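You operate a simulated robot arm through the tools that you are given. There is no shell and no other tool.

You run a simulated two-armed robot. Do the job below in one go: nothing can be reset, and whatever is moved stays where it is left.

TASK
Pick up the small carton labelled "brackets" from the top of the check bench with one hand, pass it to the other hand and put it on the low shelf of the yellow rack. Set down upright: small carton.

It is judged by the outcome, as a careful person would: the job done as asked, and still so three seconds after it is handed in. It fails if anything else is knocked over, pushed out of place, dropped, spilled or broken.

THE ROBOT
Two 7-joint arms with two-finger parallel grippers on one trunk, on a base that moves. Base frame: it is fixed to the floor where the robot stands at the start and does not move with it; the origin is under the middle of the robot, x ahead of it, y to its left, z up. Units: mm, degrees, N and s.
The left shoulder is at the start at [20, 170, 1178], the right one opposite. With the tool pointing down near the work surface each hand reaches from about 200 to 680 mm from the robot's upright axis, wherever it stands, measured 20 degrees to its own side. Places, roughly: low shelf of the yellow rack [-1100, 0, 300]. Payload 3.8 kg a hand.
The TCP of each hand is the grasp point between the finger pads, 30 mm short of the fingertips. In the tool frame z runs along the fingers and y along their closing line. Largest opening 110 mm; finger width 20, thickness 10; the body of the gripper, 48 by 112 mm, starts 55 mm behind the TCP.
Orientation is that of the tool frame in the base frame, as a unit quaternion [w, x, y, z]. With the fingers straight down and closing along the base's y, the tool's x points along the base's -x, its y along +y and its z along -z.

THE INTERFACE
- The arms move only by the tool step_arm. It takes "left_series", "right_series" or both (then of equal length, played together; a hand with none holds still); each is one flat list of numbers, 7 for each row, row after row: the shift along the tool's x, y, z in units of 20 mm (1.0 is 20 mm), then the turn, a rotation vector about the tool's x, y, z in units of 4 degrees (1.0 is 4 degrees), then the gripper command, from -1 (shut) to 1 (fully open), values between in proportion. In form: [x, y, z, rx, ry, rz, jaw, x, y, z, rx, ry, rz, jaw, ...]. A call has 1 to 20 rows; each row shifts and turns the commanded pose from where the row before left it, along the tool's axes as they then stand. A call with a number of a shift or a turn outside -1 to 1 is refused whole. Rows are played at 5 a second. More than 50 mm and 8.6 degrees between two rows, or a gripper value outside its range, and nothing of the call is played. Where a pose cannot be reached the arm comes as near as it can. A force on the tool above 40 N (or 10 N above the force at the start of the call, whichever is more), or a blocked arm, ends the call early, and 0.2 s more pass. Each finger travels about 72 mm/s and halts on what it meets, pressing with about 23 N; the grip force reading is that of the motor and also rises with nothing between the fingers. The clock runs only during rows and for 0.2 s after the last one: add rows that do not move to give the fingers time. It gives the time, the measured TCP pose, the force on the tool (base axes), the opening and the grip force at its end, in the units of the frame above (readings bear some noise), with the torque about the TCP (base axes, N m) and any sound that the robot's microphone picked up.
- Cameras (640 x 400 px; columns grow to the right, rows downward): "scene" is now at [44.9, -81, 1315.4]; the picture's right is [-0.96, -0.29, 0.00], its down [-0.20, 0.66, -0.73] and it looks along [0.21, -0.70, -0.69] (base axes); focal length 214 px, centre (320, 200). "left" rides on the left gripper at [72, -17, -103] in its tool frame; the picture's right is [0.23, 0.97, 0.00], its down [-0.76, 0.18, -0.62] and it looks along [-0.61, 0.14, 0.78] (tool axes); focal length 222 px, centre (320, 200). "right" rides on the right gripper at [72, 17, -103] in its tool frame; the picture's right is [-0.23, 0.97, 0.00], its down [-0.76, -0.18, -0.62] and it looks along [-0.61, -0.14, 0.78] (tool axes); focal length 222 px, centre (320, 200). There is no depth. A picture from a camera that has moved, and an enlarged one, comes with that camera's place and axes in the base frame and with its lens.
- camera(camera): a new picture of that camera. It takes no simulated time.
- slide_trunk(by): moves the trunk up (or, below 0, down) by that many mm; the arms and the scene camera ride with it, the base frame stays. It gives what a move gives, with no picture.
- roll_base(legs): drives the robot by 1 to 6 legs, each [ahead, turn to the left] in mm and degrees, along the robot's own axes; the way and the turn of a leg run together, so that a leg with both is an arc; at most 1500 mm and 180 degrees a leg. The arms and the cameras ride along, it lands a little off, and it stops where it bumps. It gives what a move gives.
- pan_tilt(pan, tilt): turns the head with the scene camera to pan (to the left, within 80 degrees either way) and tilt (down, from -29 to 69), counted from straight ahead of the robot. It gives what a move gives.
- inspect(camera, box): a new picture of the part [left, top, right, bottom] of that camera's present view, enlarged. It takes no simulated time.
- close_job(): hands the job in; it is judged then, once.

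Nothing tells you exact positions but the pictures and the camera data. Unless the task says otherwise, let go and move clear before handing in.

The tools are called after "Emit:" by a JSON object that holds its "fn" and its "kwargs". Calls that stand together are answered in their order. step_arm: Moves the arms, as the interface text tells. Its arguments: {"type":"object","properties":{"left_series":{"type":"array"},"right_series":{"type":"array"}},"required":[]} The other tools are called the same way: slide_trunk (by) moves the trunk up or down; roll_base (legs) drives the base; pan_tilt (pan, tilt) turns the head that bears the scene camera; camera (camera) takes a picture; inspect (camera, box) takes an enlarged picture of a part of a camera's view; close_job () hands the job in.

At the start:

```text
time: 0.0
left_position: [417.0, -60.9, 1255.2]
left_tcp_rot: [0.0, -0.001, 1.0, -0.001]
left_ft_force: [0.6, 0.2, -1.1]
left_torque: [-0.02, 0.0, 0.01]
left_gripper_width: 110.1
left_grasp_force: 0.1
right_position: [291.5, -347.4, 1118.1]
right_tcp_rot: [0.0, 0.0, 1.0, 0.001]
right_ft_force: [0.1, 0.6, 0.2]
right_torque: [-0.01, -0.03, -0.02]
right_gripper_width: 110.1
right_grasp_force: 0.0
trunk travel left (down, up): [-275.0, 295.0]
robot x, y, heading: [0.2, -0.5, 0.4]
head pan, tilt (commanded): [-73.0, 43.3]
```

scene: 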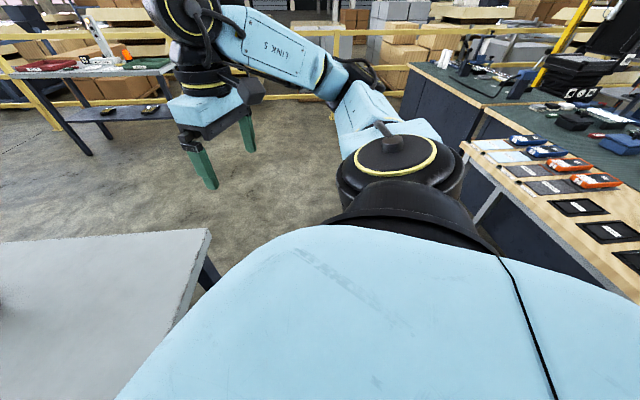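
right: 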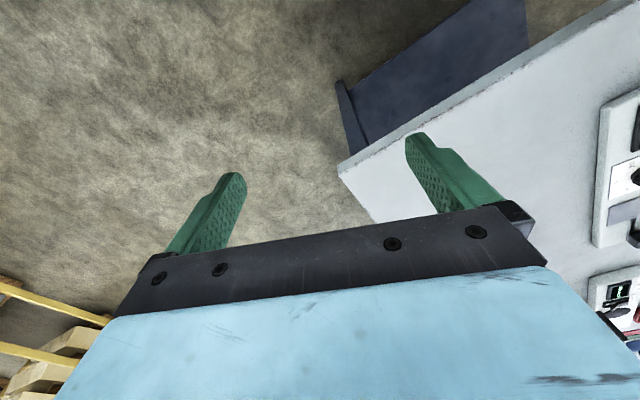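
left: 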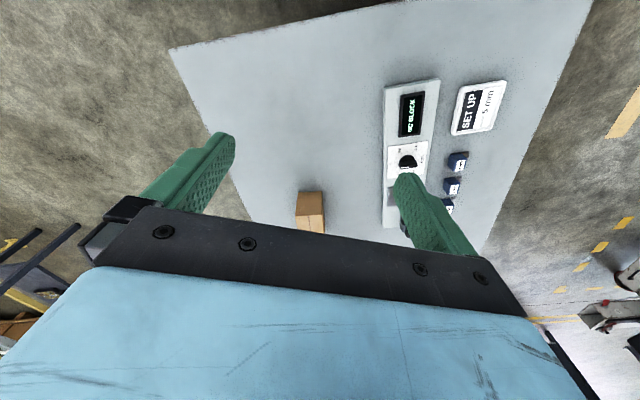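

The left camera shows a light bench ahead with a small brown carton and a gauge panel on it. I'll turn the head to look straight ahead and down at the bench before I move anything.

Emit:
{"fn": "pan_tilt", "kwargs": {"pan": 0, "tilt": 50}}

Emit:
{"fn": "camera", "kwargs": {"camera": "scene"}}

Emit:
{"fn": "inspect", "kwargs": {"camera": "left", "box": [240, 130, 500, 260]}}

```text
time: 1.4
left_position: [416.9, -62.8, 1255.8]
left_tcp_rot: [-0.001, 0.0, 1.0, 0.0]
left_ft_force: [-1.3, -0.8, 0.1]
left_torque: [0.02, 0.04, 0.02]
left_gripper_width: 110.1
left_grasp_force: 0.1
right_position: [289.6, -346.7, 1117.6]
right_tcp_rot: [0.0, 0.0, 1.0, 0.0]
right_ft_force: [0.1, 0.6, 0.1]
right_torque: [0.02, 0.05, 0.01]
right_gripper_width: 110.1
right_grasp_force: 0.1
trunk travel left (down, up): [-275.0, 295.0]
robot x, y, heading: [1.9, 3.8, 0.0]
head pan, tilt (commanded): [0.0, 50.0]
```

```text
taken
camera scene: at [97.7, -2.1, 1306.2], right [0.0, -1.0, 0.0], down [-0.77, 0.0, -0.64], along [0.64, 0.0, -0.77], focal length 214 px, centre (320, 200)
```

scene: 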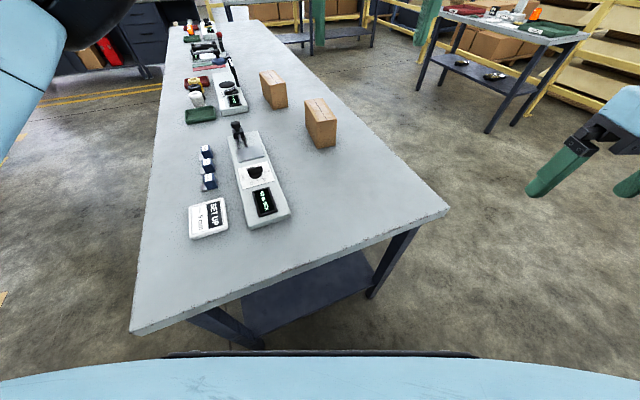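

```text
2.46 times, centred on (370, 195) of left
camera zoom: at [345.3, -77.7, 1358.2], right [-0.23, 0.97, 0.0], down [0.76, 0.18, 0.62], along [0.61, 0.14, -0.78], focal length 547 px, centre (197, 212)
```

zoom: 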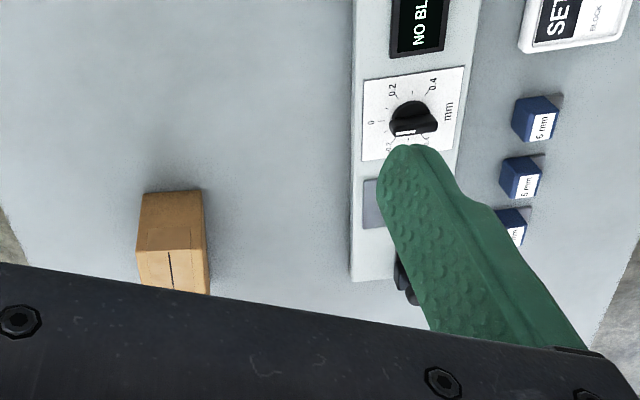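

There are two brown cartons on the bench, one nearer and one further off. I'll enlarge both to find which one says "brackets".

Emit:
{"fn": "inspect", "kwargs": {"camera": "scene", "box": [250, 60, 350, 160]}}

Emit:
{"fn": "inspect", "kwargs": {"camera": "scene", "box": [160, 20, 360, 145]}}

Emit:
{"fn": "inspect", "kwargs": {"camera": "scene", "box": [160, 120, 360, 245]}}

```text
4.00 times, centred on (300, 110) of scene
camera zoom: at [97.7, -2.1, 1306.2], right [0.0, -1.0, 0.0], down [-0.77, 0.0, -0.64], along [0.64, 0.0, -0.77], focal length 858 px, centre (400, 560)
```

zoom: 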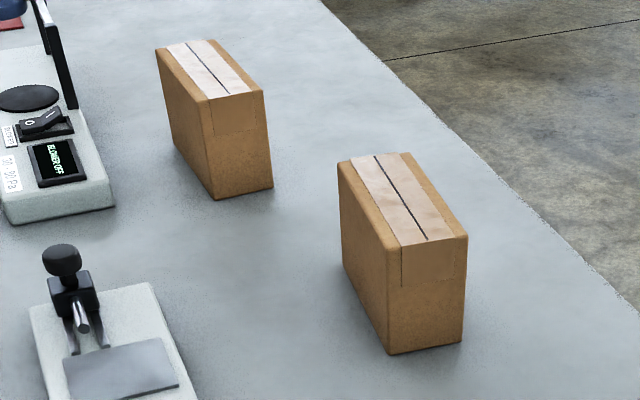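

```text
3.20 times, centred on (260, 82) of scene
camera zoom: at [97.7, -2.1, 1306.2], right [0.0, -1.0, 0.0], down [-0.77, 0.0, -0.64], along [0.64, 0.0, -0.77], focal length 686 px, centre (512, 576)
```

zoom: 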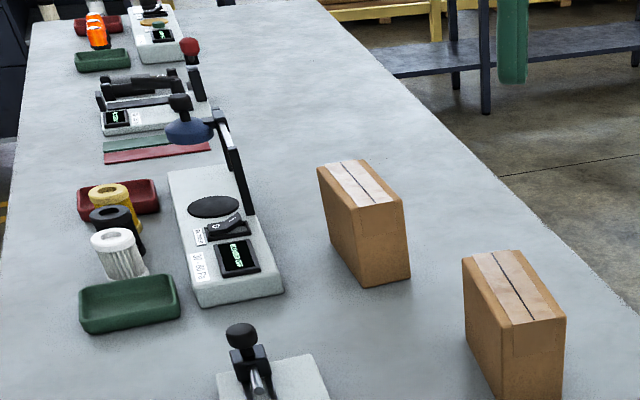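

```text
3.20 times, centred on (260, 182) of scene
camera zoom: at [97.7, -2.1, 1306.2], right [0.0, -1.0, 0.0], down [-0.77, 0.0, -0.64], along [0.64, 0.0, -0.77], focal length 686 px, centre (512, 256)
```

zoom: 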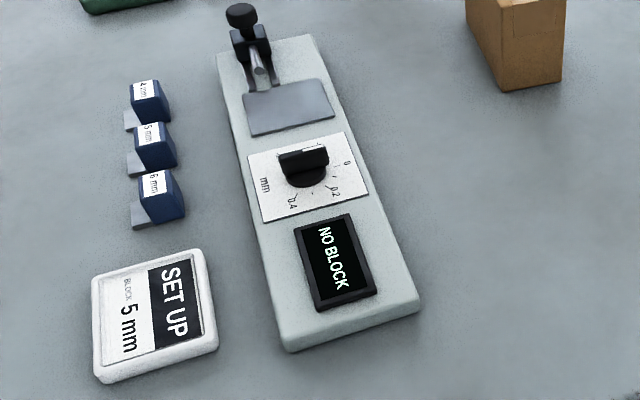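

The two cartons stand at about [790, 0] and [1050, 190] on a bench turned roughly 20°. No label shows on the faces I can see, so I'll move the right hand, clear above the bench, to look at their right-hand faces with its camera.

Emit:
{"fn": "step_arm", "kwargs": {"right_series": [-1, 0, 0, 0, 0, 0, 1, -1, 0, 0, 0, 0, 0, 1, -1, 0, 0, 0, 0, 0, 1, -1, 0, 0, 0, 0, 0, 1, -1, 0, 0, 0, 0, 0, 1, -1, 0, 0, 0, 0, 0, 1, -1, 0, 0, 0, 0, 0, 1, -1, 0, 0, 0, 0, 0, 1, -1, 0, 0, 0, 0, 0, 1, -1, 0, 0, 0, 0, 0, 1, -1, 0, 0, 0, 0, 0, 1, 0, 0, 0, 0, 0, -1, 1, 0, 0, 0, 0, 0, -1, 1, 0, 0, 0, 0, 0, -1, 1, 0, 0, 0, 0, 0, -1, 1, 0, 0, 0, 0, 0, -1, 1, 0, 0, 0, 0, 0, -1, 1, 0, 0, 0, 0, 0, -1, 1, 0, 0, 0, 0, 0, -1, 1, 0, 0, 0, 0, 0, -1, 1]}}

Emit:
{"fn": "step_arm", "kwargs": {"right_series": [0, 0, 0, 0, 0, -1, 1, 0, 0, 0, 0, 0, -1, 1, 0, 0, 0, 0, 0, -1, 1, 0, 0, 0, 0, 0, -1, 1, 0, 0, 0, 0, 0, -1, 1, 0, 0, 0, 0, 0, -1, 1, 0, 0, 0, 0, -1, 0, 1, 0, 0, 0, 0, -1, 0, 1, 0, 0, 0, 0, -1, 0, 1, 0, 0, 0, 0, -1, 0, 1, 0, 0, 0, 0, -1, 0, 1, 0, 0, 0, 0, -1, 0, 1, 0, 0, 0, 0, -1, 0, 1]}}

Emit:
{"fn": "camera", "kwargs": {"camera": "right"}}

Emit:
{"fn": "camera", "kwargs": {"camera": "scene"}}

```text
time: 5.7
left_position: [417.2, -60.9, 1255.0]
left_tcp_rot: [0.001, -0.001, 1.0, 0.0]
left_ft_force: [0.2, 0.6, -0.8]
left_torque: [0.01, 0.02, -0.02]
left_gripper_width: 110.2
left_grasp_force: 0.1
right_position: [510.0, -347.3, 1118.6]
right_tcp_rot: [0.0, -0.174, 0.985, 0.0]
right_ft_force: [0.4, 0.1, 0.2]
right_torque: [-0.02, 0.0, 0.02]
right_gripper_width: 110.2
right_grasp_force: 0.1
right hand out of reach, approached as far as the arm can: row 17, 18, 19, 20
trunk travel left (down, up): [-275.0, 295.0]
robot x, y, heading: [1.8, -0.9, 0.1]
head pan, tilt (commanded): [0.0, 50.0]
```

```text
time: 8.4
left_position: [417.2, -61.1, 1255.1]
left_tcp_rot: [0.0, 0.0, 1.0, 0.0]
left_ft_force: [0.4, 0.1, -1.1]
left_torque: [-0.01, 0.0, -0.01]
left_gripper_width: 109.9
left_grasp_force: 0.0
right_position: [511.2, -346.7, 1119.5]
right_tcp_rot: [0.238, -0.169, 0.955, 0.043]
right_ft_force: [0.9, -0.4, -0.5]
right_torque: [0.01, 0.02, 0.02]
right_gripper_width: 110.1
right_grasp_force: 0.2
right hand out of reach, approached as far as the arm can: row 1, 2, 3, 4, 5, 6
trunk travel left (down, up): [-275.0, 295.0]
robot x, y, heading: [0.4, -0.0, -0.1]
head pan, tilt (commanded): [0.0, 50.0]
```

```text
taken
camera right: at [400.1, -369.9, 1177.5], right [-0.15, 0.98, 0.11], down [0.42, -0.04, 0.91], along [0.9, 0.18, -0.4], focal length 222 px, centre (320, 200)
```

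right: 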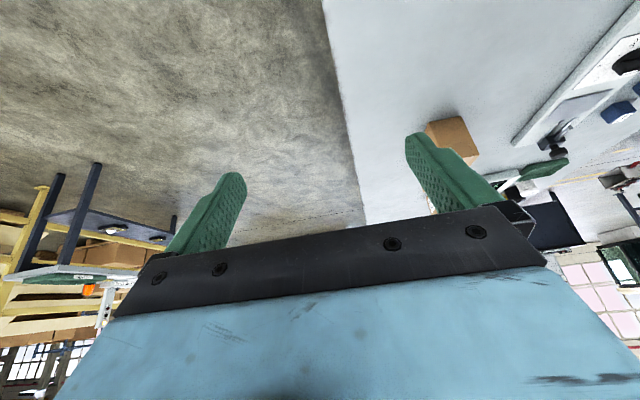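

```text
taken
camera scene: at [97.5, -2.2, 1306.2], right [0.0, -1.0, 0.0], down [-0.77, 0.0, -0.64], along [0.64, 0.0, -0.77], focal length 214 px, centre (320, 200)
```

scene: 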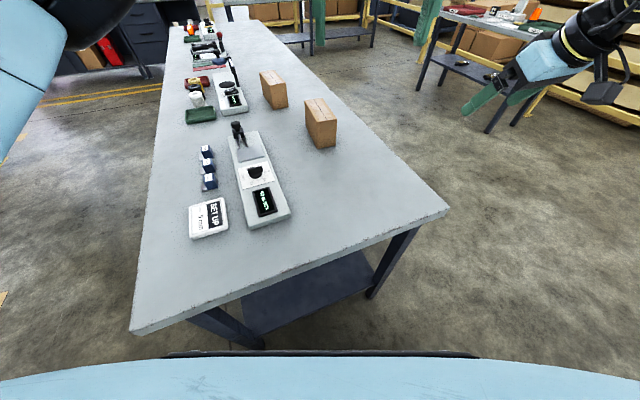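

The right wrist can't turn far enough there to see the side faces, so driving round for a look will be better. First I'll check the surroundings to the right and left with the head.

Emit:
{"fn": "pan_tilt", "kwargs": {"pan": -80, "tilt": 30}}

Emit:
{"fn": "camera", "kwargs": {"camera": "scene"}}

Emit:
{"fn": "pan_tilt", "kwargs": {"pan": -40, "tilt": 40}}

Emit:
{"fn": "camera", "kwargs": {"camera": "scene"}}

Emit:
{"fn": "pan_tilt", "kwargs": {"pan": 80, "tilt": 30}}

Emit:
{"fn": "camera", "kwargs": {"camera": "scene"}}

```text
time: 10.0
left_position: [417.0, -60.8, 1255.4]
left_tcp_rot: [0.0, -0.001, 1.0, 0.0]
left_ft_force: [-0.2, -0.7, -0.6]
left_torque: [0.01, 0.01, -0.03]
left_gripper_width: 110.0
left_grasp_force: 0.1
right_position: [510.0, -346.4, 1118.4]
right_tcp_rot: [0.238, -0.168, 0.956, 0.043]
right_ft_force: [-1.1, 1.0, -1.2]
right_torque: [-0.02, -0.02, 0.02]
right_gripper_width: 110.1
right_grasp_force: 0.1
trunk travel left (down, up): [-275.0, 295.0]
robot x, y, heading: [3.8, -2.2, -0.2]
head pan, tilt (commanded): [-80.0, 30.0]
```

```text
taken
camera scene: at [36.5, -91.1, 1335.7], right [-0.98, -0.17, 0.0], down [-0.09, 0.49, -0.87], along [0.15, -0.85, -0.5], focal length 214 px, centre (320, 200)
```

scene: 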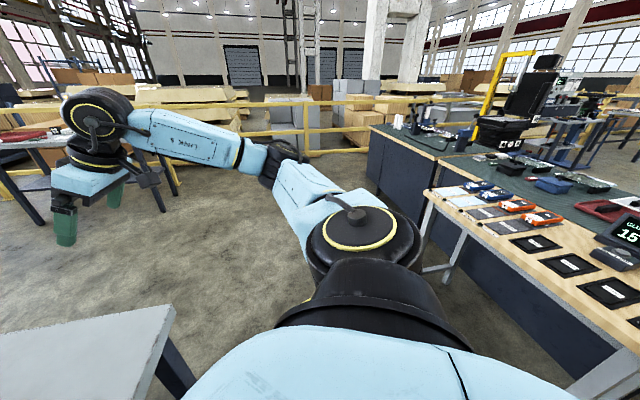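

```text
time: 11.1
left_position: [417.2, -61.0, 1255.8]
left_tcp_rot: [0.0, 0.0, 1.0, 0.0]
left_ft_force: [-0.8, 0.3, 0.1]
left_torque: [-0.02, -0.02, -0.02]
left_gripper_width: 110.1
left_grasp_force: 0.1
right_position: [510.3, -346.1, 1117.1]
right_tcp_rot: [0.238, -0.169, 0.955, 0.043]
right_ft_force: [0.2, -0.7, 0.6]
right_torque: [0.01, 0.01, -0.02]
right_gripper_width: 110.2
right_grasp_force: 0.1
trunk travel left (down, up): [-275.0, 295.0]
robot x, y, heading: [1.2, 2.3, -0.2]
head pan, tilt (commanded): [-40.0, 40.0]
```

```text
taken
camera scene: at [85.8, -56.7, 1320.3], right [-0.64, -0.77, 0.0], down [-0.49, 0.41, -0.77], along [0.59, -0.49, -0.64], focal length 214 px, centre (320, 200)
```

scene: 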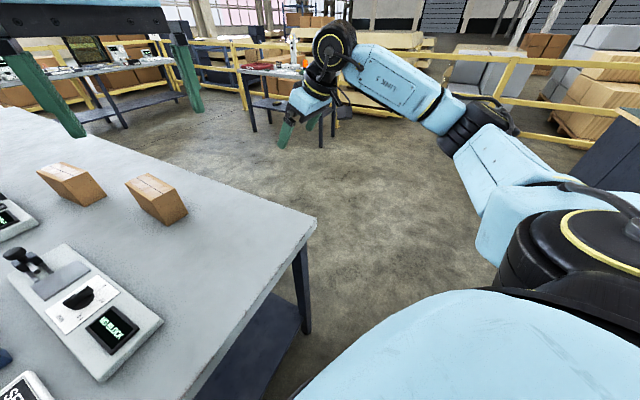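

```text
time: 13.1
left_position: [416.6, -61.8, 1256.5]
left_tcp_rot: [0.0, 0.0, 1.0, 0.0]
left_ft_force: [-0.7, -0.3, -0.3]
left_torque: [-0.03, 0.02, 0.02]
left_gripper_width: 110.1
left_grasp_force: 0.0
right_position: [510.7, -346.4, 1118.0]
right_tcp_rot: [0.238, -0.169, 0.956, 0.043]
right_ft_force: [-0.3, -0.1, 0.4]
right_torque: [0.0, 0.0, 0.01]
right_gripper_width: 110.2
right_grasp_force: 0.1
trunk travel left (down, up): [-275.0, 295.0]
robot x, y, heading: [1.6, 1.2, -0.1]
head pan, tilt (commanded): [80.0, 30.0]
```

```text
taken
camera scene: at [36.5, 87.1, 1335.7], right [0.98, -0.17, 0.0], down [-0.09, -0.49, -0.87], along [0.15, 0.85, -0.5], focal length 214 px, centre (320, 200)
```

scene: 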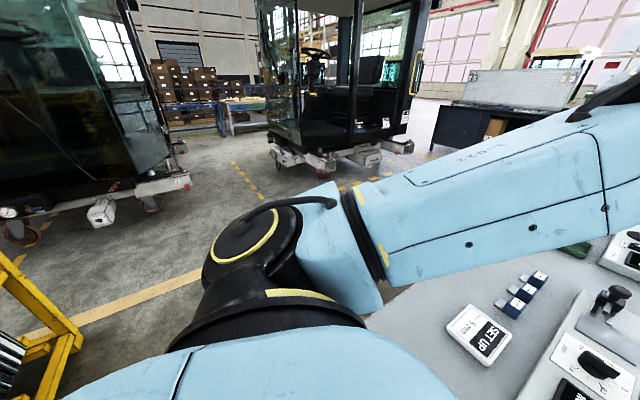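

The floor to the right of the bench looks clear. A wooden table stands behind on the right, and something yellow is behind on the left. I'll draw the right hand in, turn right on the spot, and look back at the yellow rack.

Emit:
{"fn": "step_arm", "kwargs": {"right_series": [0, 0, 0, 0, 1, 0, 1, 0, 0, 0, 0, 1, 0, 1, 0, 0, 0, 0, 1, 0, 1, 0, 0, 0, 0, 1, 0, 1, 0, 0, 0, 0, 1, 0, 1, 0, 0, 0, 0, 1, 0, 1, 0, 0, 0, 0, 1, 0, 1, 0, 0, 0, 0, 0, 1, 1, 0, 0, 0, 0, 0, 1, 1, 0, 0, 0, 0, 0, 1, 1, 0, 0, 0, 0, 0, 1, 1, 0, 0, 0, 0, 0, 1, 1, 1, 0, 0, 0, 0, 0, 1, 1, 0, 0, 0, 0, 0, 1, 1, 0, 0, 0, 0, 0, 1, 1, 0, 0, 0, 0, 0, 1, 1, 0, 0, 0, 0, 0, 1, 1, 0, 0, 0, 0, 0, 1, 1, 0, 0, 0, 0, 0, 1, 1, 0, 0, 0, 0, 0, 1]}}

Emit:
{"fn": "roll_base", "kwargs": {"legs": [[0, -90]]}}

Emit:
{"fn": "pan_tilt", "kwargs": {"pan": -80, "tilt": 35}}

Emit:
{"fn": "camera", "kwargs": {"camera": "scene"}}

Emit:
{"fn": "pan_tilt", "kwargs": {"pan": 0, "tilt": 35}}

Emit:
{"fn": "camera", "kwargs": {"camera": "scene"}}

```text
time: 17.2
left_position: [416.7, -61.9, 1256.3]
left_tcp_rot: [0.0, -0.001, 1.0, 0.0]
left_ft_force: [-0.3, 0.4, 0.1]
left_torque: [-0.03, -0.01, 0.03]
left_gripper_width: 110.0
left_grasp_force: 0.0
right_position: [350.2, -346.3, 1119.2]
right_tcp_rot: [0.0, -0.001, 1.0, 0.0]
right_ft_force: [0.5, -0.4, 0.4]
right_torque: [0.0, -0.02, 0.03]
right_gripper_width: 109.8
right_grasp_force: 0.0
trunk travel left (down, up): [-275.0, 295.0]
robot x, y, heading: [-1.0, -0.0, 0.1]
head pan, tilt (commanded): [80.0, 30.0]
```

```text
time: 21.5
left_position: [-62.3, -417.4, 1256.0]
left_tcp_rot: [-0.001, 0.708, 0.706, 0.001]
left_ft_force: [-0.4, -0.1, -0.8]
left_torque: [0.0, 0.0, 0.0]
left_gripper_width: 109.9
left_grasp_force: 0.0
right_position: [-348.7, -348.9, 1119.8]
right_tcp_rot: [0.001, 0.709, 0.706, 0.0]
right_ft_force: [-0.1, 0.2, -0.3]
right_torque: [0.0, -0.02, 0.01]
right_gripper_width: 109.7
right_grasp_force: 0.1
trunk travel left (down, up): [-275.0, 295.0]
robot x, y, heading: [1.5, -4.4, -90.2]
head pan, tilt (commanded): [80.0, 30.0]
```

```text
time: 23.9
left_position: [-63.3, -418.2, 1256.4]
left_tcp_rot: [0.0, 0.708, 0.706, 0.0]
left_ft_force: [-0.2, 0.0, 0.5]
left_torque: [0.02, 0.01, -0.03]
left_gripper_width: 110.0
left_grasp_force: 0.2
right_position: [-348.2, -349.4, 1120.2]
right_tcp_rot: [0.001, 0.708, 0.706, 0.0]
right_ft_force: [0.3, 0.1, -0.7]
right_torque: [-0.03, -0.02, 0.0]
right_gripper_width: 110.0
right_grasp_force: 0.0
trunk travel left (down, up): [-275.0, 295.0]
robot x, y, heading: [-0.7, 0.0, -90.3]
head pan, tilt (commanded): [-80.0, 35.0]
```

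```text
taken
camera scene: at [-87.1, -38.0, 1327.9], right [-0.17, 0.99, 0.0], down [0.57, 0.1, -0.82], along [-0.81, -0.14, -0.57], focal length 214 px, centre (320, 200)
```

scene: 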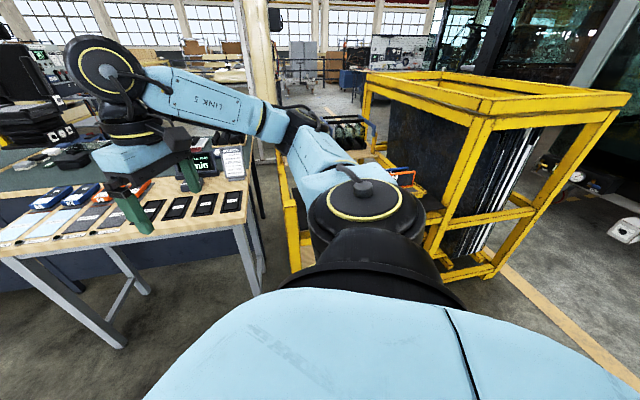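

```text
time: 25.5
left_position: [-63.5, -416.5, 1256.7]
left_tcp_rot: [0.001, 0.709, 0.706, 0.001]
left_ft_force: [-0.2, 0.1, 0.8]
left_torque: [0.03, 0.0, 0.03]
left_gripper_width: 110.2
left_grasp_force: 0.0
right_position: [-347.6, -349.0, 1118.5]
right_tcp_rot: [0.0, 0.708, 0.706, 0.001]
right_ft_force: [-0.4, 0.5, -0.2]
right_torque: [-0.01, 0.0, 0.02]
right_gripper_width: 110.2
right_grasp_force: 0.0
trunk travel left (down, up): [-275.0, 295.0]
robot x, y, heading: [2.3, -0.3, -90.0]
head pan, tilt (commanded): [0.0, 35.0]
```

```text
taken
camera scene: at [-0.7, -111.1, 1327.9], right [-1.0, 0.0, 0.0], down [0.0, 0.57, -0.82], along [0.0, -0.82, -0.57], focal length 214 px, centre (320, 200)
```

scene: 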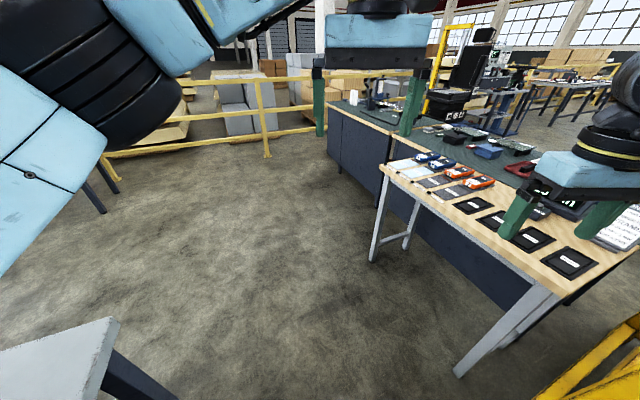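

The yellow rack is behind the start pose, between the wooden table and a tall yellow cage. I'll turn to face it and see how much room there is above the low shelf.

Emit:
{"fn": "roll_base", "kwargs": {"legs": [[0, -90]]}}

Emit:
{"fn": "pan_tilt", "kwargs": {"pan": 0, "tilt": 45}}

Emit:
{"fn": "camera", "kwargs": {"camera": "scene"}}

Emit:
{"fn": "camera", "kwargs": {"camera": "left"}}

Emit:
{"fn": "camera", "kwargs": {"camera": "right"}}

```text
time: 29.7
left_position: [-418.0, 60.5, 1256.0]
left_tcp_rot: [0.001, 1.0, 0.002, 0.001]
left_ft_force: [-0.4, 0.1, 0.0]
left_torque: [0.04, 0.0, 0.02]
left_gripper_width: 110.0
left_grasp_force: 0.2
right_position: [-351.4, 345.8, 1119.2]
right_tcp_rot: [0.001, 1.0, 0.001, 0.0]
right_ft_force: [-0.2, -0.4, -0.3]
right_torque: [0.0, 0.01, -0.04]
right_gripper_width: 109.9
right_grasp_force: 0.1
trunk travel left (down, up): [-275.0, 295.0]
robot x, y, heading: [-0.7, 0.6, -179.9]
head pan, tilt (commanded): [0.0, 35.0]
```

```text
time: 30.4
left_position: [-417.2, 59.6, 1256.2]
left_tcp_rot: [0.001, 1.0, 0.002, 0.001]
left_ft_force: [0.4, 0.7, -0.8]
left_torque: [0.0, 0.01, 0.0]
left_gripper_width: 110.1
left_grasp_force: 0.0
right_position: [-351.5, 345.8, 1118.6]
right_tcp_rot: [-0.001, 1.0, 0.002, 0.0]
right_ft_force: [0.1, 0.9, 0.1]
right_torque: [-0.01, -0.01, -0.03]
right_gripper_width: 110.0
right_grasp_force: 0.1
trunk travel left (down, up): [-275.0, 295.0]
robot x, y, heading: [-1.2, -2.1, -179.6]
head pan, tilt (commanded): [0.0, 45.0]
```

```text
taken
camera scene: at [-102.6, -2.3, 1313.1], right [0.0, 1.0, 0.0], down [0.71, 0.0, -0.71], along [-0.71, 0.0, -0.71], focal length 214 px, centre (320, 200)
```

scene: 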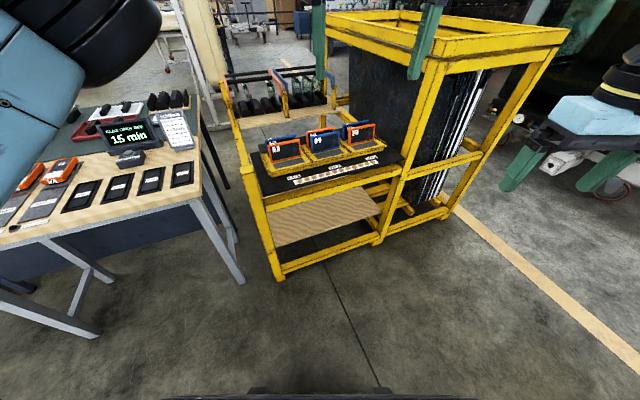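

```text
taken
camera left: at [-344.7, 77.4, 1358.1], right [0.23, -0.97, 0.0], down [-0.76, -0.18, 0.62], along [-0.61, -0.14, -0.78], focal length 222 px, centre (320, 200)
```

left: 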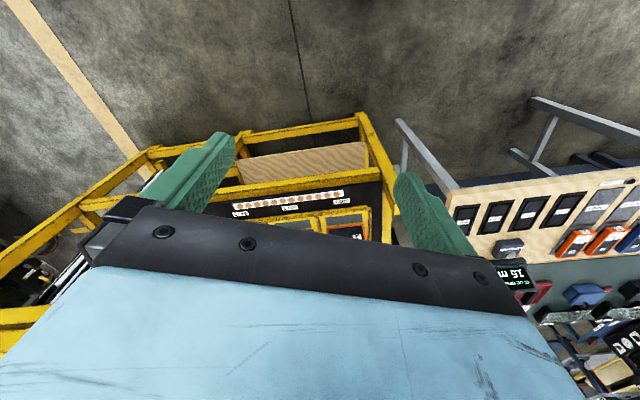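

```text
taken
camera right: at [-277.9, 328.5, 1224.3], right [-0.22, -0.97, 0.0], down [-0.76, 0.18, 0.62], along [-0.61, 0.14, -0.78], focal length 222 px, centre (320, 200)
```

right: 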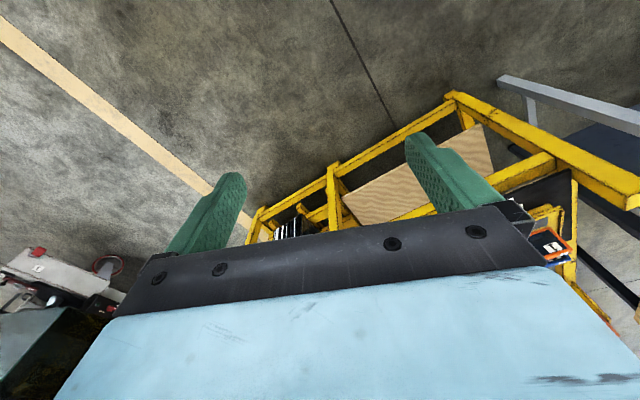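

Emit:
{"fn": "inspect", "kwargs": {"camera": "scene", "box": [220, 120, 420, 290]}}

Emit:
{"fn": "inspect", "kwargs": {"camera": "scene", "box": [200, 50, 440, 200]}}

Emit:
{"fn": "inspect", "kwargs": {"camera": "left", "box": [200, 90, 440, 240]}}

```text
2.35 times, centred on (320, 205) of scene
camera zoom: at [-102.6, -2.3, 1313.1], right [0.0, 1.0, 0.0], down [0.71, 0.0, -0.71], along [-0.71, 0.0, -0.71], focal length 505 px, centre (320, 188)
```

zoom: 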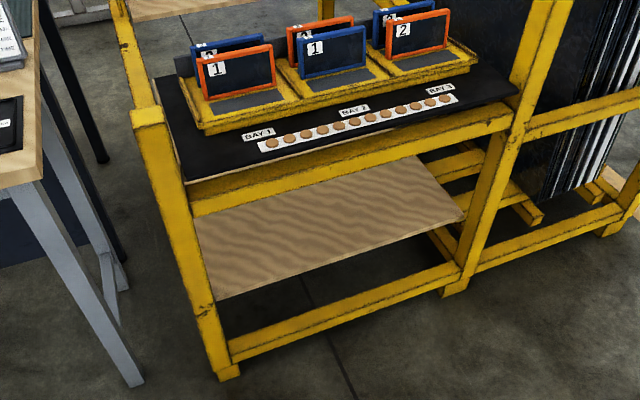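

```text
2.67 times, centred on (320, 125) of scene
camera zoom: at [-102.6, -2.3, 1313.1], right [0.0, 1.0, 0.0], down [0.71, 0.0, -0.71], along [-0.71, 0.0, -0.71], focal length 572 px, centre (320, 400)
```

zoom: 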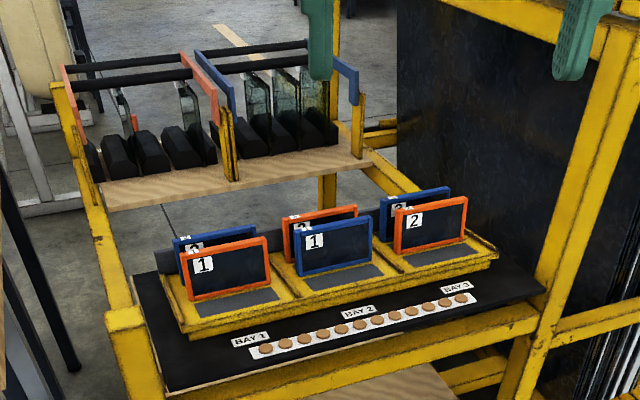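

```text
2.67 times, centred on (320, 165) of left
camera zoom: at [-344.7, 77.4, 1358.1], right [0.23, -0.97, 0.0], down [-0.76, -0.18, 0.62], along [-0.61, -0.14, -0.78], focal length 592 px, centre (320, 293)
```

zoom: 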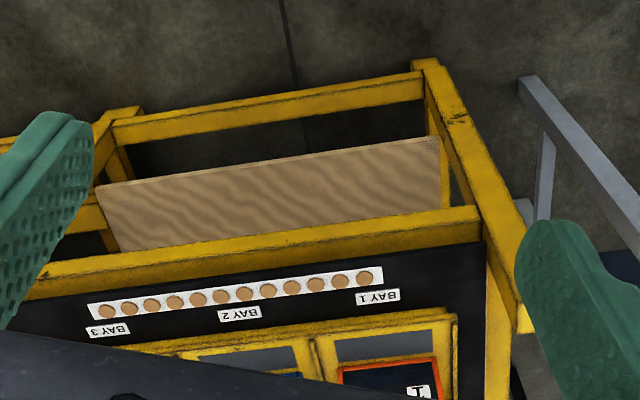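

The low shelf is a bare wooden board at z≈300. The rail above it is at about 630, and the rack front is turned roughly 22°, so the hand must go in near-horizontally. Next I'll drive round to the open right side of the bench to read the carton labels.

Emit:
{"fn": "roll_base", "kwargs": {"legs": [[0, 90], [750, 0], [0, 97.4]]}}

Emit:
{"fn": "pan_tilt", "kwargs": {"pan": 30, "tilt": 35}}

Emit:
{"fn": "camera", "kwargs": {"camera": "scene"}}

```text
time: 42.4
left_position: [430.0, -752.5, 1256.2]
left_tcp_rot: [-0.001, -0.069, 0.998, 0.001]
left_ft_force: [0.4, 0.4, 0.4]
left_torque: [-0.02, -0.01, 0.05]
left_gripper_width: 109.9
left_grasp_force: 0.0
right_position: [402.8, -1044.4, 1118.5]
right_tcp_rot: [0.0, -0.07, 0.998, 0.0]
right_ft_force: [0.3, -0.5, -0.1]
right_torque: [0.02, 0.0, 0.0]
right_gripper_width: 109.9
right_grasp_force: 0.1
trunk travel left (down, up): [-275.0, 295.0]
robot x, y, heading: [7.1, -746.0, 7.7]
head pan, tilt (commanded): [0.0, 45.0]
```

```text
time: 43.4
left_position: [430.6, -752.5, 1255.2]
left_tcp_rot: [0.001, -0.068, 0.998, 0.0]
left_ft_force: [-1.1, 0.6, 0.1]
left_torque: [-0.01, -0.03, -0.02]
left_gripper_width: 110.0
left_grasp_force: 0.0
right_position: [402.9, -1044.7, 1118.6]
right_tcp_rot: [-0.001, -0.068, 0.998, 0.001]
right_ft_force: [-0.5, -0.2, 0.5]
right_torque: [0.02, -0.01, 0.03]
right_gripper_width: 110.1
right_grasp_force: 0.0
trunk travel left (down, up): [-275.0, 295.0]
robot x, y, heading: [9.7, -749.7, 8.1]
head pan, tilt (commanded): [30.0, 35.0]
```

```text
taken
camera scene: at [98.7, -694.3, 1327.9], right [0.61, -0.79, 0.0], down [-0.45, -0.35, -0.82], along [0.65, 0.5, -0.57], focal length 214 px, centre (320, 200)
```

scene: 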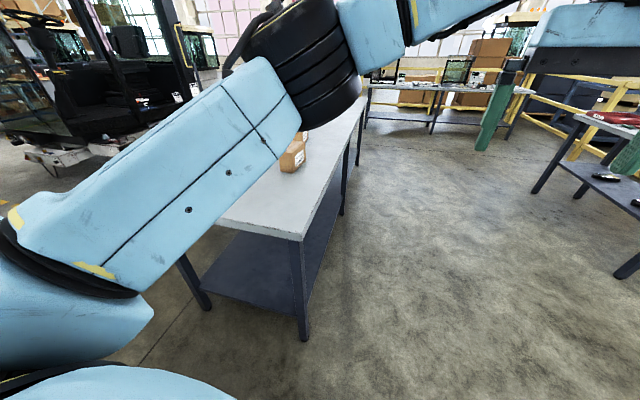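

The carton's right-hand face now shows a white label, so I'll enlarge that.

Emit:
{"fn": "inspect", "kwargs": {"camera": "scene", "box": [260, 120, 340, 180]}}

Emit:
{"fn": "roll_base", "kwargs": {"legs": [[850, 0], [0, 14.4]]}}

Emit:
{"fn": "pan_tilt", "kwargs": {"pan": 70, "tilt": 35}}

Emit:
{"fn": "camera", "kwargs": {"camera": "scene"}}

```text
6.67 times, centred on (300, 150) of scene
camera zoom: at [98.7, -694.3, 1327.9], right [0.61, -0.79, 0.0], down [-0.45, -0.35, -0.82], along [0.65, 0.5, -0.57], focal length 1430 px, centre (453, 533)
```

zoom: 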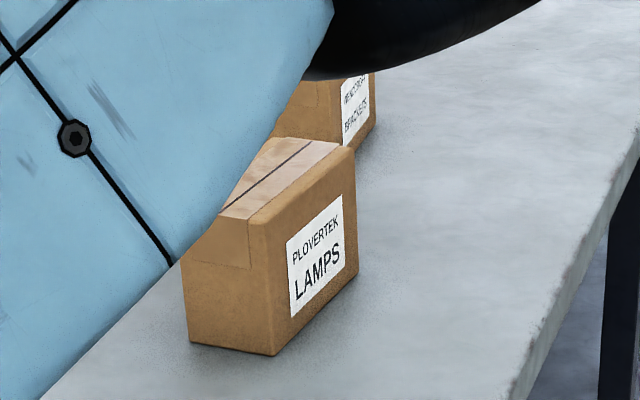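

```text
time: 48.8
left_position: [1264.1, -532.9, 1256.0]
left_tcp_rot: [0.0, -0.192, 0.981, 0.0]
left_ft_force: [0.1, 1.1, 0.3]
left_torque: [0.0, 0.03, 0.02]
left_gripper_width: 110.3
left_grasp_force: 0.2
right_position: [1308.9, -823.1, 1119.6]
right_tcp_rot: [0.0, -0.191, 0.982, 0.0]
right_ft_force: [-0.2, 0.5, -0.1]
right_torque: [-0.02, -0.01, -0.04]
right_gripper_width: 110.3
right_grasp_force: 0.1
trunk travel left (down, up): [-275.0, 295.0]
robot x, y, heading: [858.9, -634.9, 21.9]
head pan, tilt (commanded): [30.0, 35.0]
```

```text
time: 49.8
left_position: [1264.1, -533.9, 1256.3]
left_tcp_rot: [0.0, -0.192, 0.981, 0.001]
left_ft_force: [-0.4, 0.6, 0.1]
left_torque: [0.01, 0.01, -0.01]
left_gripper_width: 109.7
left_grasp_force: 0.1
right_position: [1309.3, -825.1, 1119.0]
right_tcp_rot: [0.001, -0.192, 0.981, 0.0]
right_ft_force: [-0.2, -0.3, 0.8]
right_torque: [0.0, 0.0, 0.0]
right_gripper_width: 109.9
right_grasp_force: 0.1
trunk travel left (down, up): [-275.0, 295.0]
robot x, y, heading: [853.3, -635.9, 22.0]
head pan, tilt (commanded): [70.0, 35.0]
```

```text
taken
camera scene: at [870.9, -539.9, 1327.9], right [1.0, 0.03, 0.0], down [0.02, -0.57, -0.82], along [-0.03, 0.82, -0.57], focal length 214 px, centre (320, 200)
```

scene: 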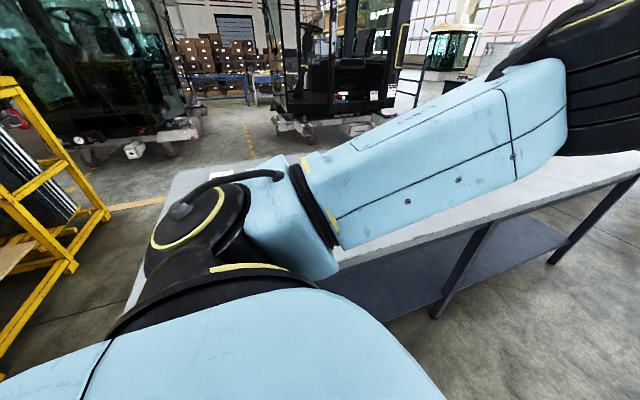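

The far carton's label ends in "BRACKETS" and the nearer one reads "PLOVERTEK LAMPS", so the far one at about [1055, 190] is the target. Before choosing where to stand, I'll move the left hand out over free space and test how far its wrist can turn.

Emit:
{"fn": "step_arm", "kwargs": {"left_series": [-0.35, 0.97, 0.35, 0, 0, 0, 1, -0.35, 0.97, 0.35, 0, 0, 0, 1, -0.35, 0.97, 0.35, 0, 0, 0, 1, -0.35, 0.97, 0.35, 0, 0, 0, 1, -0.35, 0.97, 0.35, 0, 0, 0, 1, -0.35, 0.97, 0.35, 0, 0, 0, 1, -0.35, 0.97, 0.35, 0, 0, 0, 1, -0.35, 0.97, 0.35, 0, 0, 0, 1, -0.35, 0.97, 0.35, 0, 0, 0, 1, -0.35, 0.97, 0.35, 0, 0, 0, 1, -0.35, 0.97, 0.35, 0, 0, 0, 1, -0.35, 0.97, 0.35, 0, 0, 0, 1, -0.35, 0.97, 0.35, 0, 0, 0, 1, -0.35, 0.97, 0.35, 0, 0, 0, 1, -0.35, 0.97, 0.35, 0, 0, 0, 1]}}

Emit:
{"fn": "step_arm", "kwargs": {"left_series": [0, 0, 0, 0, 0, 1, 1, 0, 0, 0, 0, 0, 1, 1, 0, 0, 0, 0, 0, 1, 1, 0, 0, 0, 0, 0, 1, 1, 0, 0, 0, 0, 0, 1, 1, 0, 0, 0, 0, 0, 1, 1, 0, 0, 0, 0, 0, 1, 1, 0, 0, 0, 0, 0, 1, 1, 0, 0, 0, 0, 0, 1, 1, 0, 0, 0, 0, 0, 1, 1, 0, 0, 0, 0, 0, 1, 1, 0, 0, 0, 0, 0, 1, 1, 0, 0, 0, 0, 0, 1, 1, 0, 0, 0, 0, 0, 1, 1, 0, 0, 0, 0, 0, 1, 1, 0, 0, 0, 0, 0, 1, 1, 0, 0, 0, 0, 0, 1, 1, 0, 0, 0, 0, 0, 1, 1, 0, 0, 0, 0, 0, 1, 1]}}

Emit:
{"fn": "pan_tilt", "kwargs": {"pan": 40, "tilt": 40}}

Emit:
{"fn": "camera", "kwargs": {"camera": "scene"}}

Emit:
{"fn": "camera", "kwargs": {"camera": "left"}}

```text
time: 53.0
left_position: [1252.0, -224.1, 1150.4]
left_tcp_rot: [0.0, -0.191, 0.982, 0.0]
left_ft_force: [-0.2, -0.1, 0.1]
left_torque: [-0.03, -0.01, -0.01]
left_gripper_width: 110.2
left_grasp_force: 0.1
right_position: [1309.1, -822.5, 1119.2]
right_tcp_rot: [-0.001, -0.191, 0.981, 0.0]
right_ft_force: [0.1, 0.7, -0.1]
right_torque: [0.01, 0.0, -0.02]
right_gripper_width: 110.1
right_grasp_force: 0.1
trunk travel left (down, up): [-275.0, 295.0]
robot x, y, heading: [850.6, -637.1, 22.2]
head pan, tilt (commanded): [70.0, 35.0]
```

```text
time: 57.0
left_position: [1139.7, -372.3, 1137.3]
left_tcp_rot: [0.001, 0.453, 0.892, 0.0]
left_ft_force: [-0.4, 0.3, 0.3]
left_torque: [0.02, 0.05, -0.03]
left_gripper_width: 110.1
left_grasp_force: 0.1
left hand out of reach, approached as far as the arm can: row 9, 10, 11, 12, 13, 14, 15, 16, 17, 18, 19
right_position: [1309.3, -824.2, 1118.8]
right_tcp_rot: [0.0, -0.191, 0.982, 0.002]
right_ft_force: [0.4, -0.5, -0.5]
right_torque: [0.01, 0.0, 0.02]
right_gripper_width: 109.9
right_grasp_force: 0.0
trunk travel left (down, up): [-275.0, 295.0]
robot x, y, heading: [856.8, -636.0, 21.8]
head pan, tilt (commanded): [70.0, 35.0]
```

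```text
time: 58.0
left_position: [1139.8, -373.4, 1136.3]
left_tcp_rot: [0.0, 0.452, 0.892, 0.0]
left_ft_force: [-0.2, 0.4, 0.7]
left_torque: [0.04, -0.01, 0.0]
left_gripper_width: 110.1
left_grasp_force: 0.1
right_position: [1309.1, -822.8, 1118.0]
right_tcp_rot: [0.0, -0.193, 0.981, 0.0]
right_ft_force: [0.6, -0.2, -1.1]
right_torque: [0.01, -0.04, 0.01]
right_gripper_width: 110.1
right_grasp_force: 0.0
trunk travel left (down, up): [-275.0, 295.0]
robot x, y, heading: [855.3, -633.8, 22.0]
head pan, tilt (commanded): [40.0, 40.0]
```

```text
taken
camera scene: at [913.7, -552.8, 1320.3], right [0.88, -0.47, 0.0], down [-0.3, -0.57, -0.77], along [0.36, 0.68, -0.64], focal length 214 px, centre (320, 200)
```

scene: 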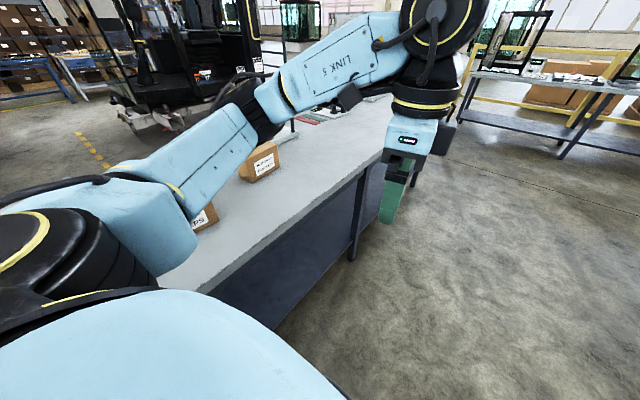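

```text
taken
camera left: at [1083.9, -324.3, 1238.8], right [0.65, 0.76, 0.0], down [0.59, -0.51, 0.62], along [0.47, -0.41, -0.78], focal length 222 px, centre (320, 200)
```

left: 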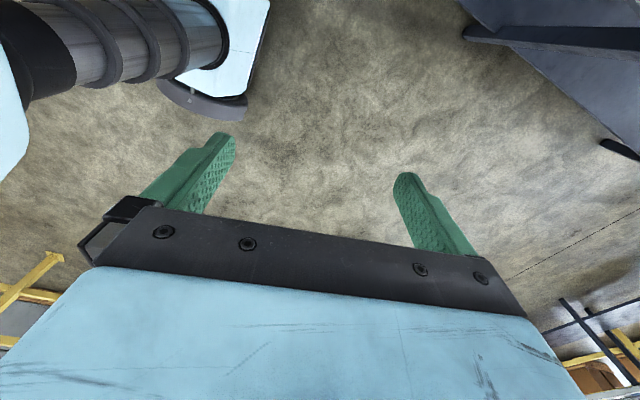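

The wrist turns further when the hand is closer in. The brackets carton is partly visible now, so I'll enlarge it to read the label and measure where it is.

Emit:
{"fn": "inspect", "kwargs": {"camera": "scene", "box": [180, 130, 340, 230]}}

Emit:
{"fn": "inspect", "kwargs": {"camera": "scene", "box": [230, 135, 290, 190]}}

```text
4.00 times, centred on (260, 180) of scene
camera zoom: at [913.7, -552.8, 1320.3], right [0.88, -0.47, 0.0], down [-0.3, -0.57, -0.77], along [0.36, 0.68, -0.64], focal length 858 px, centre (560, 280)
```

zoom: 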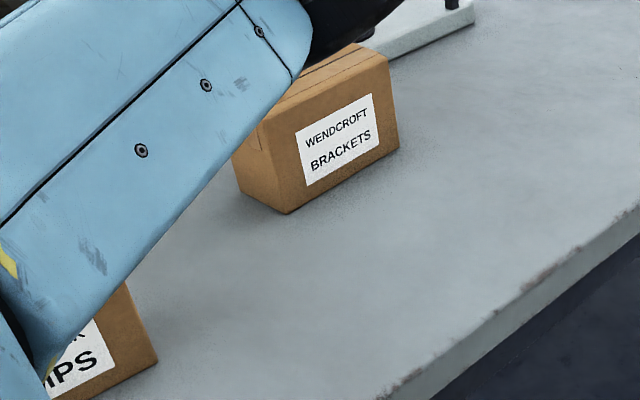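

```text
7.27 times, centred on (260, 162) of scene
camera zoom: at [913.7, -552.8, 1320.3], right [0.88, -0.47, 0.0], down [-0.3, -0.57, -0.77], along [0.36, 0.68, -0.64], focal length 1560 px, centre (756, 473)
```

zoom: 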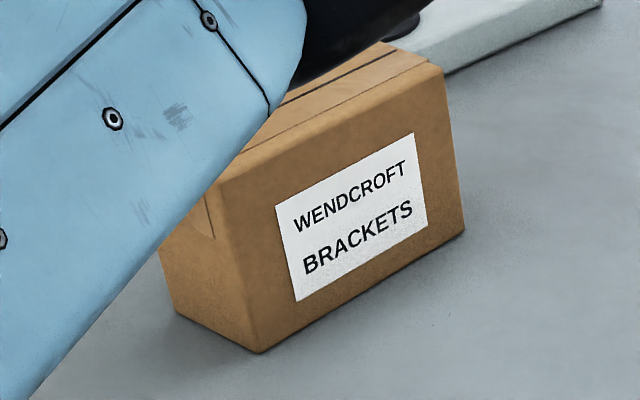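

The label reads "WENDCROFT BRACKETS", so this is the right carton; it stands at about [1050, 205], turned about 26°. Now I'll test how far the left wrist turns the other way, since the gripper works the same turned 180°.

Emit:
{"fn": "step_arm", "kwargs": {"left_series": [0, 0, 0, 0, 0, -1, 1, 0, 0, 0, 0, 0, -1, 1, 0, 0, 0, 0, 0, -1, 1, 0, 0, 0, 0, 0, -1, 1, 0, 0, 0, 0, 0, -1, 1, 0, 0, 0, 0, 0, -1, 1, 0, 0, 0, 0, 0, -1, 1, 0, 0, 0, 0, 0, -1, 1, 0, 0, 0, 0, 0, -1, 1, 0, 0, 0, 0, 0, -1, 1, 0, 0, 0, 0, 0, -1, 1, 0, 0, 0, 0, 0, -1, 1, 0, 0, 0, 0, 0, -1, 1, 0, 0, 0, 0, 0, -1, 1, 0, 0, 0, 0, 0, -1, 1, 0, 0, 0, 0, 0, -1, 1, 0, 0, 0, 0, 0, -1, 1, 0, 0, 0, 0, 0, -1, 1, 0, 0, 0, 0, 0, -1, 1, 0, 0, 0, 0, 0, -1, 1]}}

Emit:
{"fn": "step_arm", "kwargs": {"left_series": [0, 0, 0, 0, 0, -1, 1, 0, 0, 0, 0, 0, -1, 1, 0, 0, 0, 0, 0, -1, 1, 0, 0, 0, 0, 0, -1, 1, 0, 0, 0, 0, 0, -1, 1, 0, 0, 0, 0, 0, -1, 1, 0, 0, 0, 0, 0, -1, 1, 0, 0, 0, 0, 0, -1, 1, 0, 0, 0, 0, 0, -1, 1, 0, 0, 0, 0, 0, -1, 1, 0, 0, 0, 0, 0, -1, 1, 0, 0, 0, 0, 0, -1, 1, 0, 0, 0, 0, 0, -1, 1, 0, 0, 0, 0, 0, -1, 1, 0, 0, 0, 0, 0, -1, 1, 0, 0, 0, 0, 0, -1, 1, 0, 0, 0, 0, 0, -1, 1, 0, 0, 0, 0, 0, -1, 1, 0, 0, 0, 0, 0, -1, 1, 0, 0, 0, 0, 0, -1, 1]}}

Emit:
{"fn": "camera", "kwargs": {"camera": "scene"}}

```text
time: 62.2
left_position: [1140.9, -372.5, 1135.8]
left_tcp_rot: [0.0, -0.226, 0.974, 0.0]
left_ft_force: [0.3, 0.0, 0.3]
left_torque: [-0.01, -0.03, 0.01]
left_gripper_width: 110.2
left_grasp_force: 0.1
right_position: [1309.9, -824.8, 1118.5]
right_tcp_rot: [0.0, -0.192, 0.981, 0.0]
right_ft_force: [0.3, -0.1, 0.0]
right_torque: [0.01, -0.01, -0.01]
right_gripper_width: 110.2
right_grasp_force: 0.1
trunk travel left (down, up): [-275.0, 295.0]
robot x, y, heading: [857.6, -634.4, 22.0]
head pan, tilt (commanded): [40.0, 40.0]
```

```text
time: 66.4
left_position: [1138.6, -372.0, 1135.6]
left_tcp_rot: [0.001, 0.799, -0.601, 0.0]
left_ft_force: [-0.2, 0.2, 0.0]
left_torque: [0.0, 0.02, -0.01]
left_gripper_width: 110.1
left_grasp_force: 0.0
right_position: [1309.8, -824.4, 1118.5]
right_tcp_rot: [0.0, -0.192, 0.981, 0.0]
right_ft_force: [-0.3, -0.5, -0.5]
right_torque: [0.0, 0.03, 0.02]
right_gripper_width: 109.9
right_grasp_force: 0.1
trunk travel left (down, up): [-275.0, 295.0]
robot x, y, heading: [852.7, -634.7, 22.1]
head pan, tilt (commanded): [40.0, 40.0]
```

```text
taken
camera scene: at [913.8, -552.8, 1320.3], right [0.88, -0.47, 0.0], down [-0.3, -0.57, -0.77], along [0.36, 0.68, -0.64], focal length 214 px, centre (320, 200)
```

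scene: 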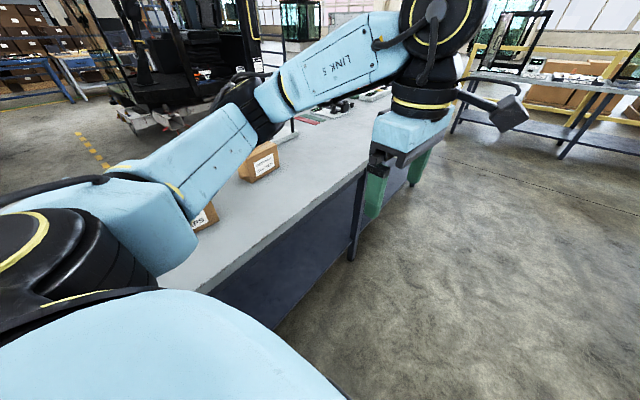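

The left wrist turns freely outward, so I'll pick with the left hand turned about +94° while the robot faces the bench. I'll drive along the bench at a safe distance, turn to face it beside the carton, and look again.

Emit:
{"fn": "roll_base", "kwargs": {"legs": [[623, 0], [0, 90]]}}

Emit:
{"fn": "pan_tilt", "kwargs": {"pan": 5, "tilt": 45}}

Emit:
{"fn": "camera", "kwargs": {"camera": "scene"}}

Emit:
{"fn": "camera", "kwargs": {"camera": "left"}}

```text
time: 73.7
left_position: [1169.9, -115.9, 1137.4]
left_tcp_rot: [-0.001, 0.991, 0.136, 0.0]
left_ft_force: [1.0, 0.5, -0.1]
left_torque: [0.03, 0.02, -0.02]
left_gripper_width: 109.9
left_grasp_force: 0.0
right_position: [1622.9, 49.9, 1119.3]
right_tcp_rot: [0.0, 0.827, -0.563, -0.001]
right_ft_force: [-0.3, 0.7, -0.3]
right_torque: [-0.01, 0.01, -0.01]
right_gripper_width: 110.0
right_grasp_force: 0.0
trunk travel left (down, up): [-275.0, 295.0]
robot x, y, heading: [1430.1, -402.5, 111.7]
head pan, tilt (commanded): [40.0, 40.0]
```

```text
time: 74.7
left_position: [1172.2, -116.4, 1136.7]
left_tcp_rot: [0.0, 0.991, 0.135, 0.0]
left_ft_force: [0.7, -0.4, -0.2]
left_torque: [-0.04, 0.01, 0.03]
left_gripper_width: 109.8
left_grasp_force: 0.2
right_position: [1622.7, 50.6, 1118.4]
right_tcp_rot: [0.0, 0.826, -0.563, 0.0]
right_ft_force: [0.0, 0.4, -0.5]
right_torque: [-0.02, 0.0, -0.02]
right_gripper_width: 109.9
right_grasp_force: 0.1
trunk travel left (down, up): [-275.0, 295.0]
robot x, y, heading: [1434.3, -401.8, 111.6]
head pan, tilt (commanded): [5.0, 45.0]
```

```text
taken
camera scene: at [1384.1, -313.4, 1313.1], right [0.9, 0.45, 0.0], down [0.32, -0.63, -0.71], along [-0.32, 0.63, -0.71], focal length 214 px, centre (320, 200)
```

scene: 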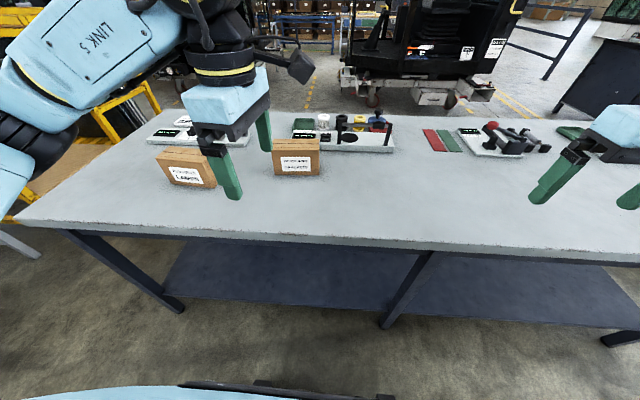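

```text
taken
camera left: at [1236.4, -79.9, 1239.1], right [0.48, -0.88, 0.0], down [-0.69, -0.37, 0.62], along [-0.55, -0.3, -0.78], focal length 222 px, centre (320, 200)
```

left: 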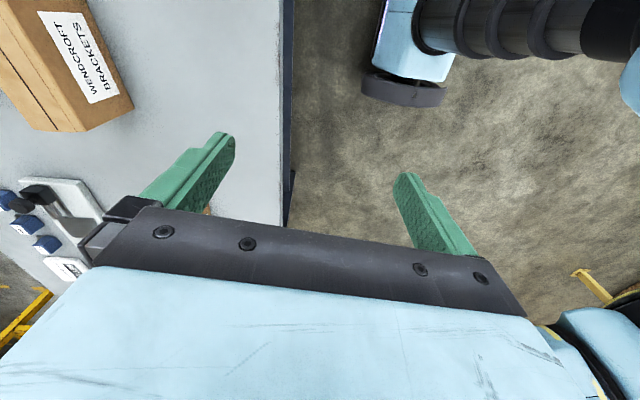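

The brackets carton is now clearly in view ahead, to the right of the LAMPS carton. I'll enlarge both views to fix its exact place and turn.

Emit:
{"fn": "inspect", "kwargs": {"camera": "scene", "box": [220, 110, 360, 200]}}

Emit:
{"fn": "inspect", "kwargs": {"camera": "left", "box": [0, 0, 200, 150]}}

Emit:
{"fn": "inspect", "kwargs": {"camera": "scene", "box": [120, 90, 440, 290]}}

```text
4.44 times, centred on (290, 155) of scene
camera zoom: at [1384.1, -313.4, 1313.1], right [0.9, 0.45, 0.0], down [0.32, -0.63, -0.71], along [-0.32, 0.63, -0.71], focal length 953 px, centre (453, 400)
```

zoom: 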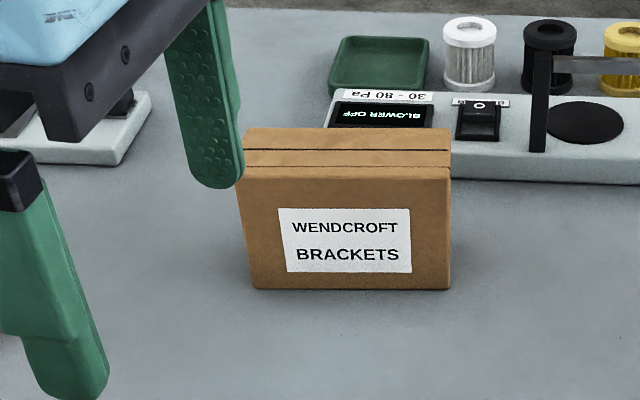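

```text
2.67 times, centred on (100, 75) of left
camera zoom: at [1236.4, -79.9, 1239.1], right [0.48, -0.88, 0.0], down [-0.69, -0.37, 0.62], along [-0.55, -0.3, -0.78], focal length 592 px, centre (907, 533)
```

zoom: 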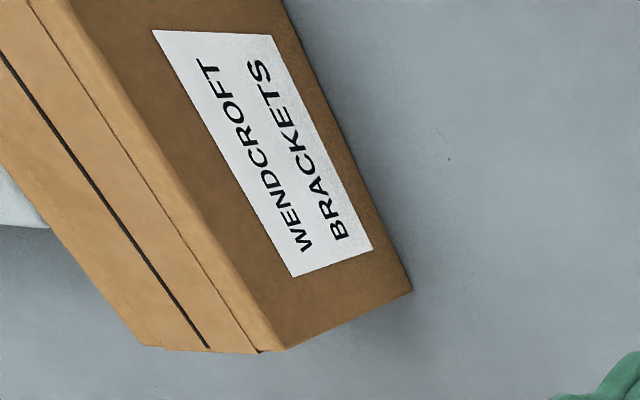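

```text
2.00 times, centred on (280, 190) of scene
camera zoom: at [1384.1, -313.4, 1313.1], right [0.9, 0.45, 0.0], down [0.32, -0.63, -0.71], along [-0.32, 0.63, -0.71], focal length 429 px, centre (400, 220)
```

zoom: 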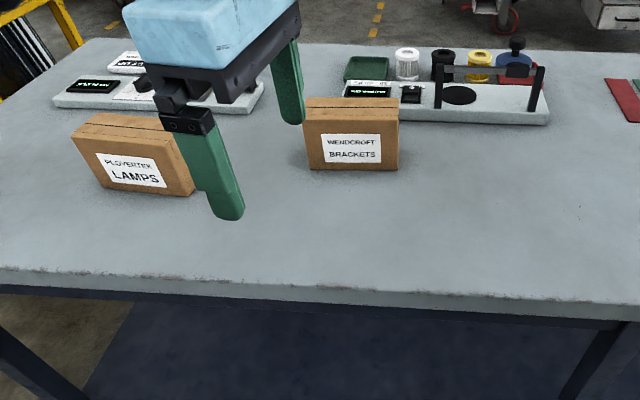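

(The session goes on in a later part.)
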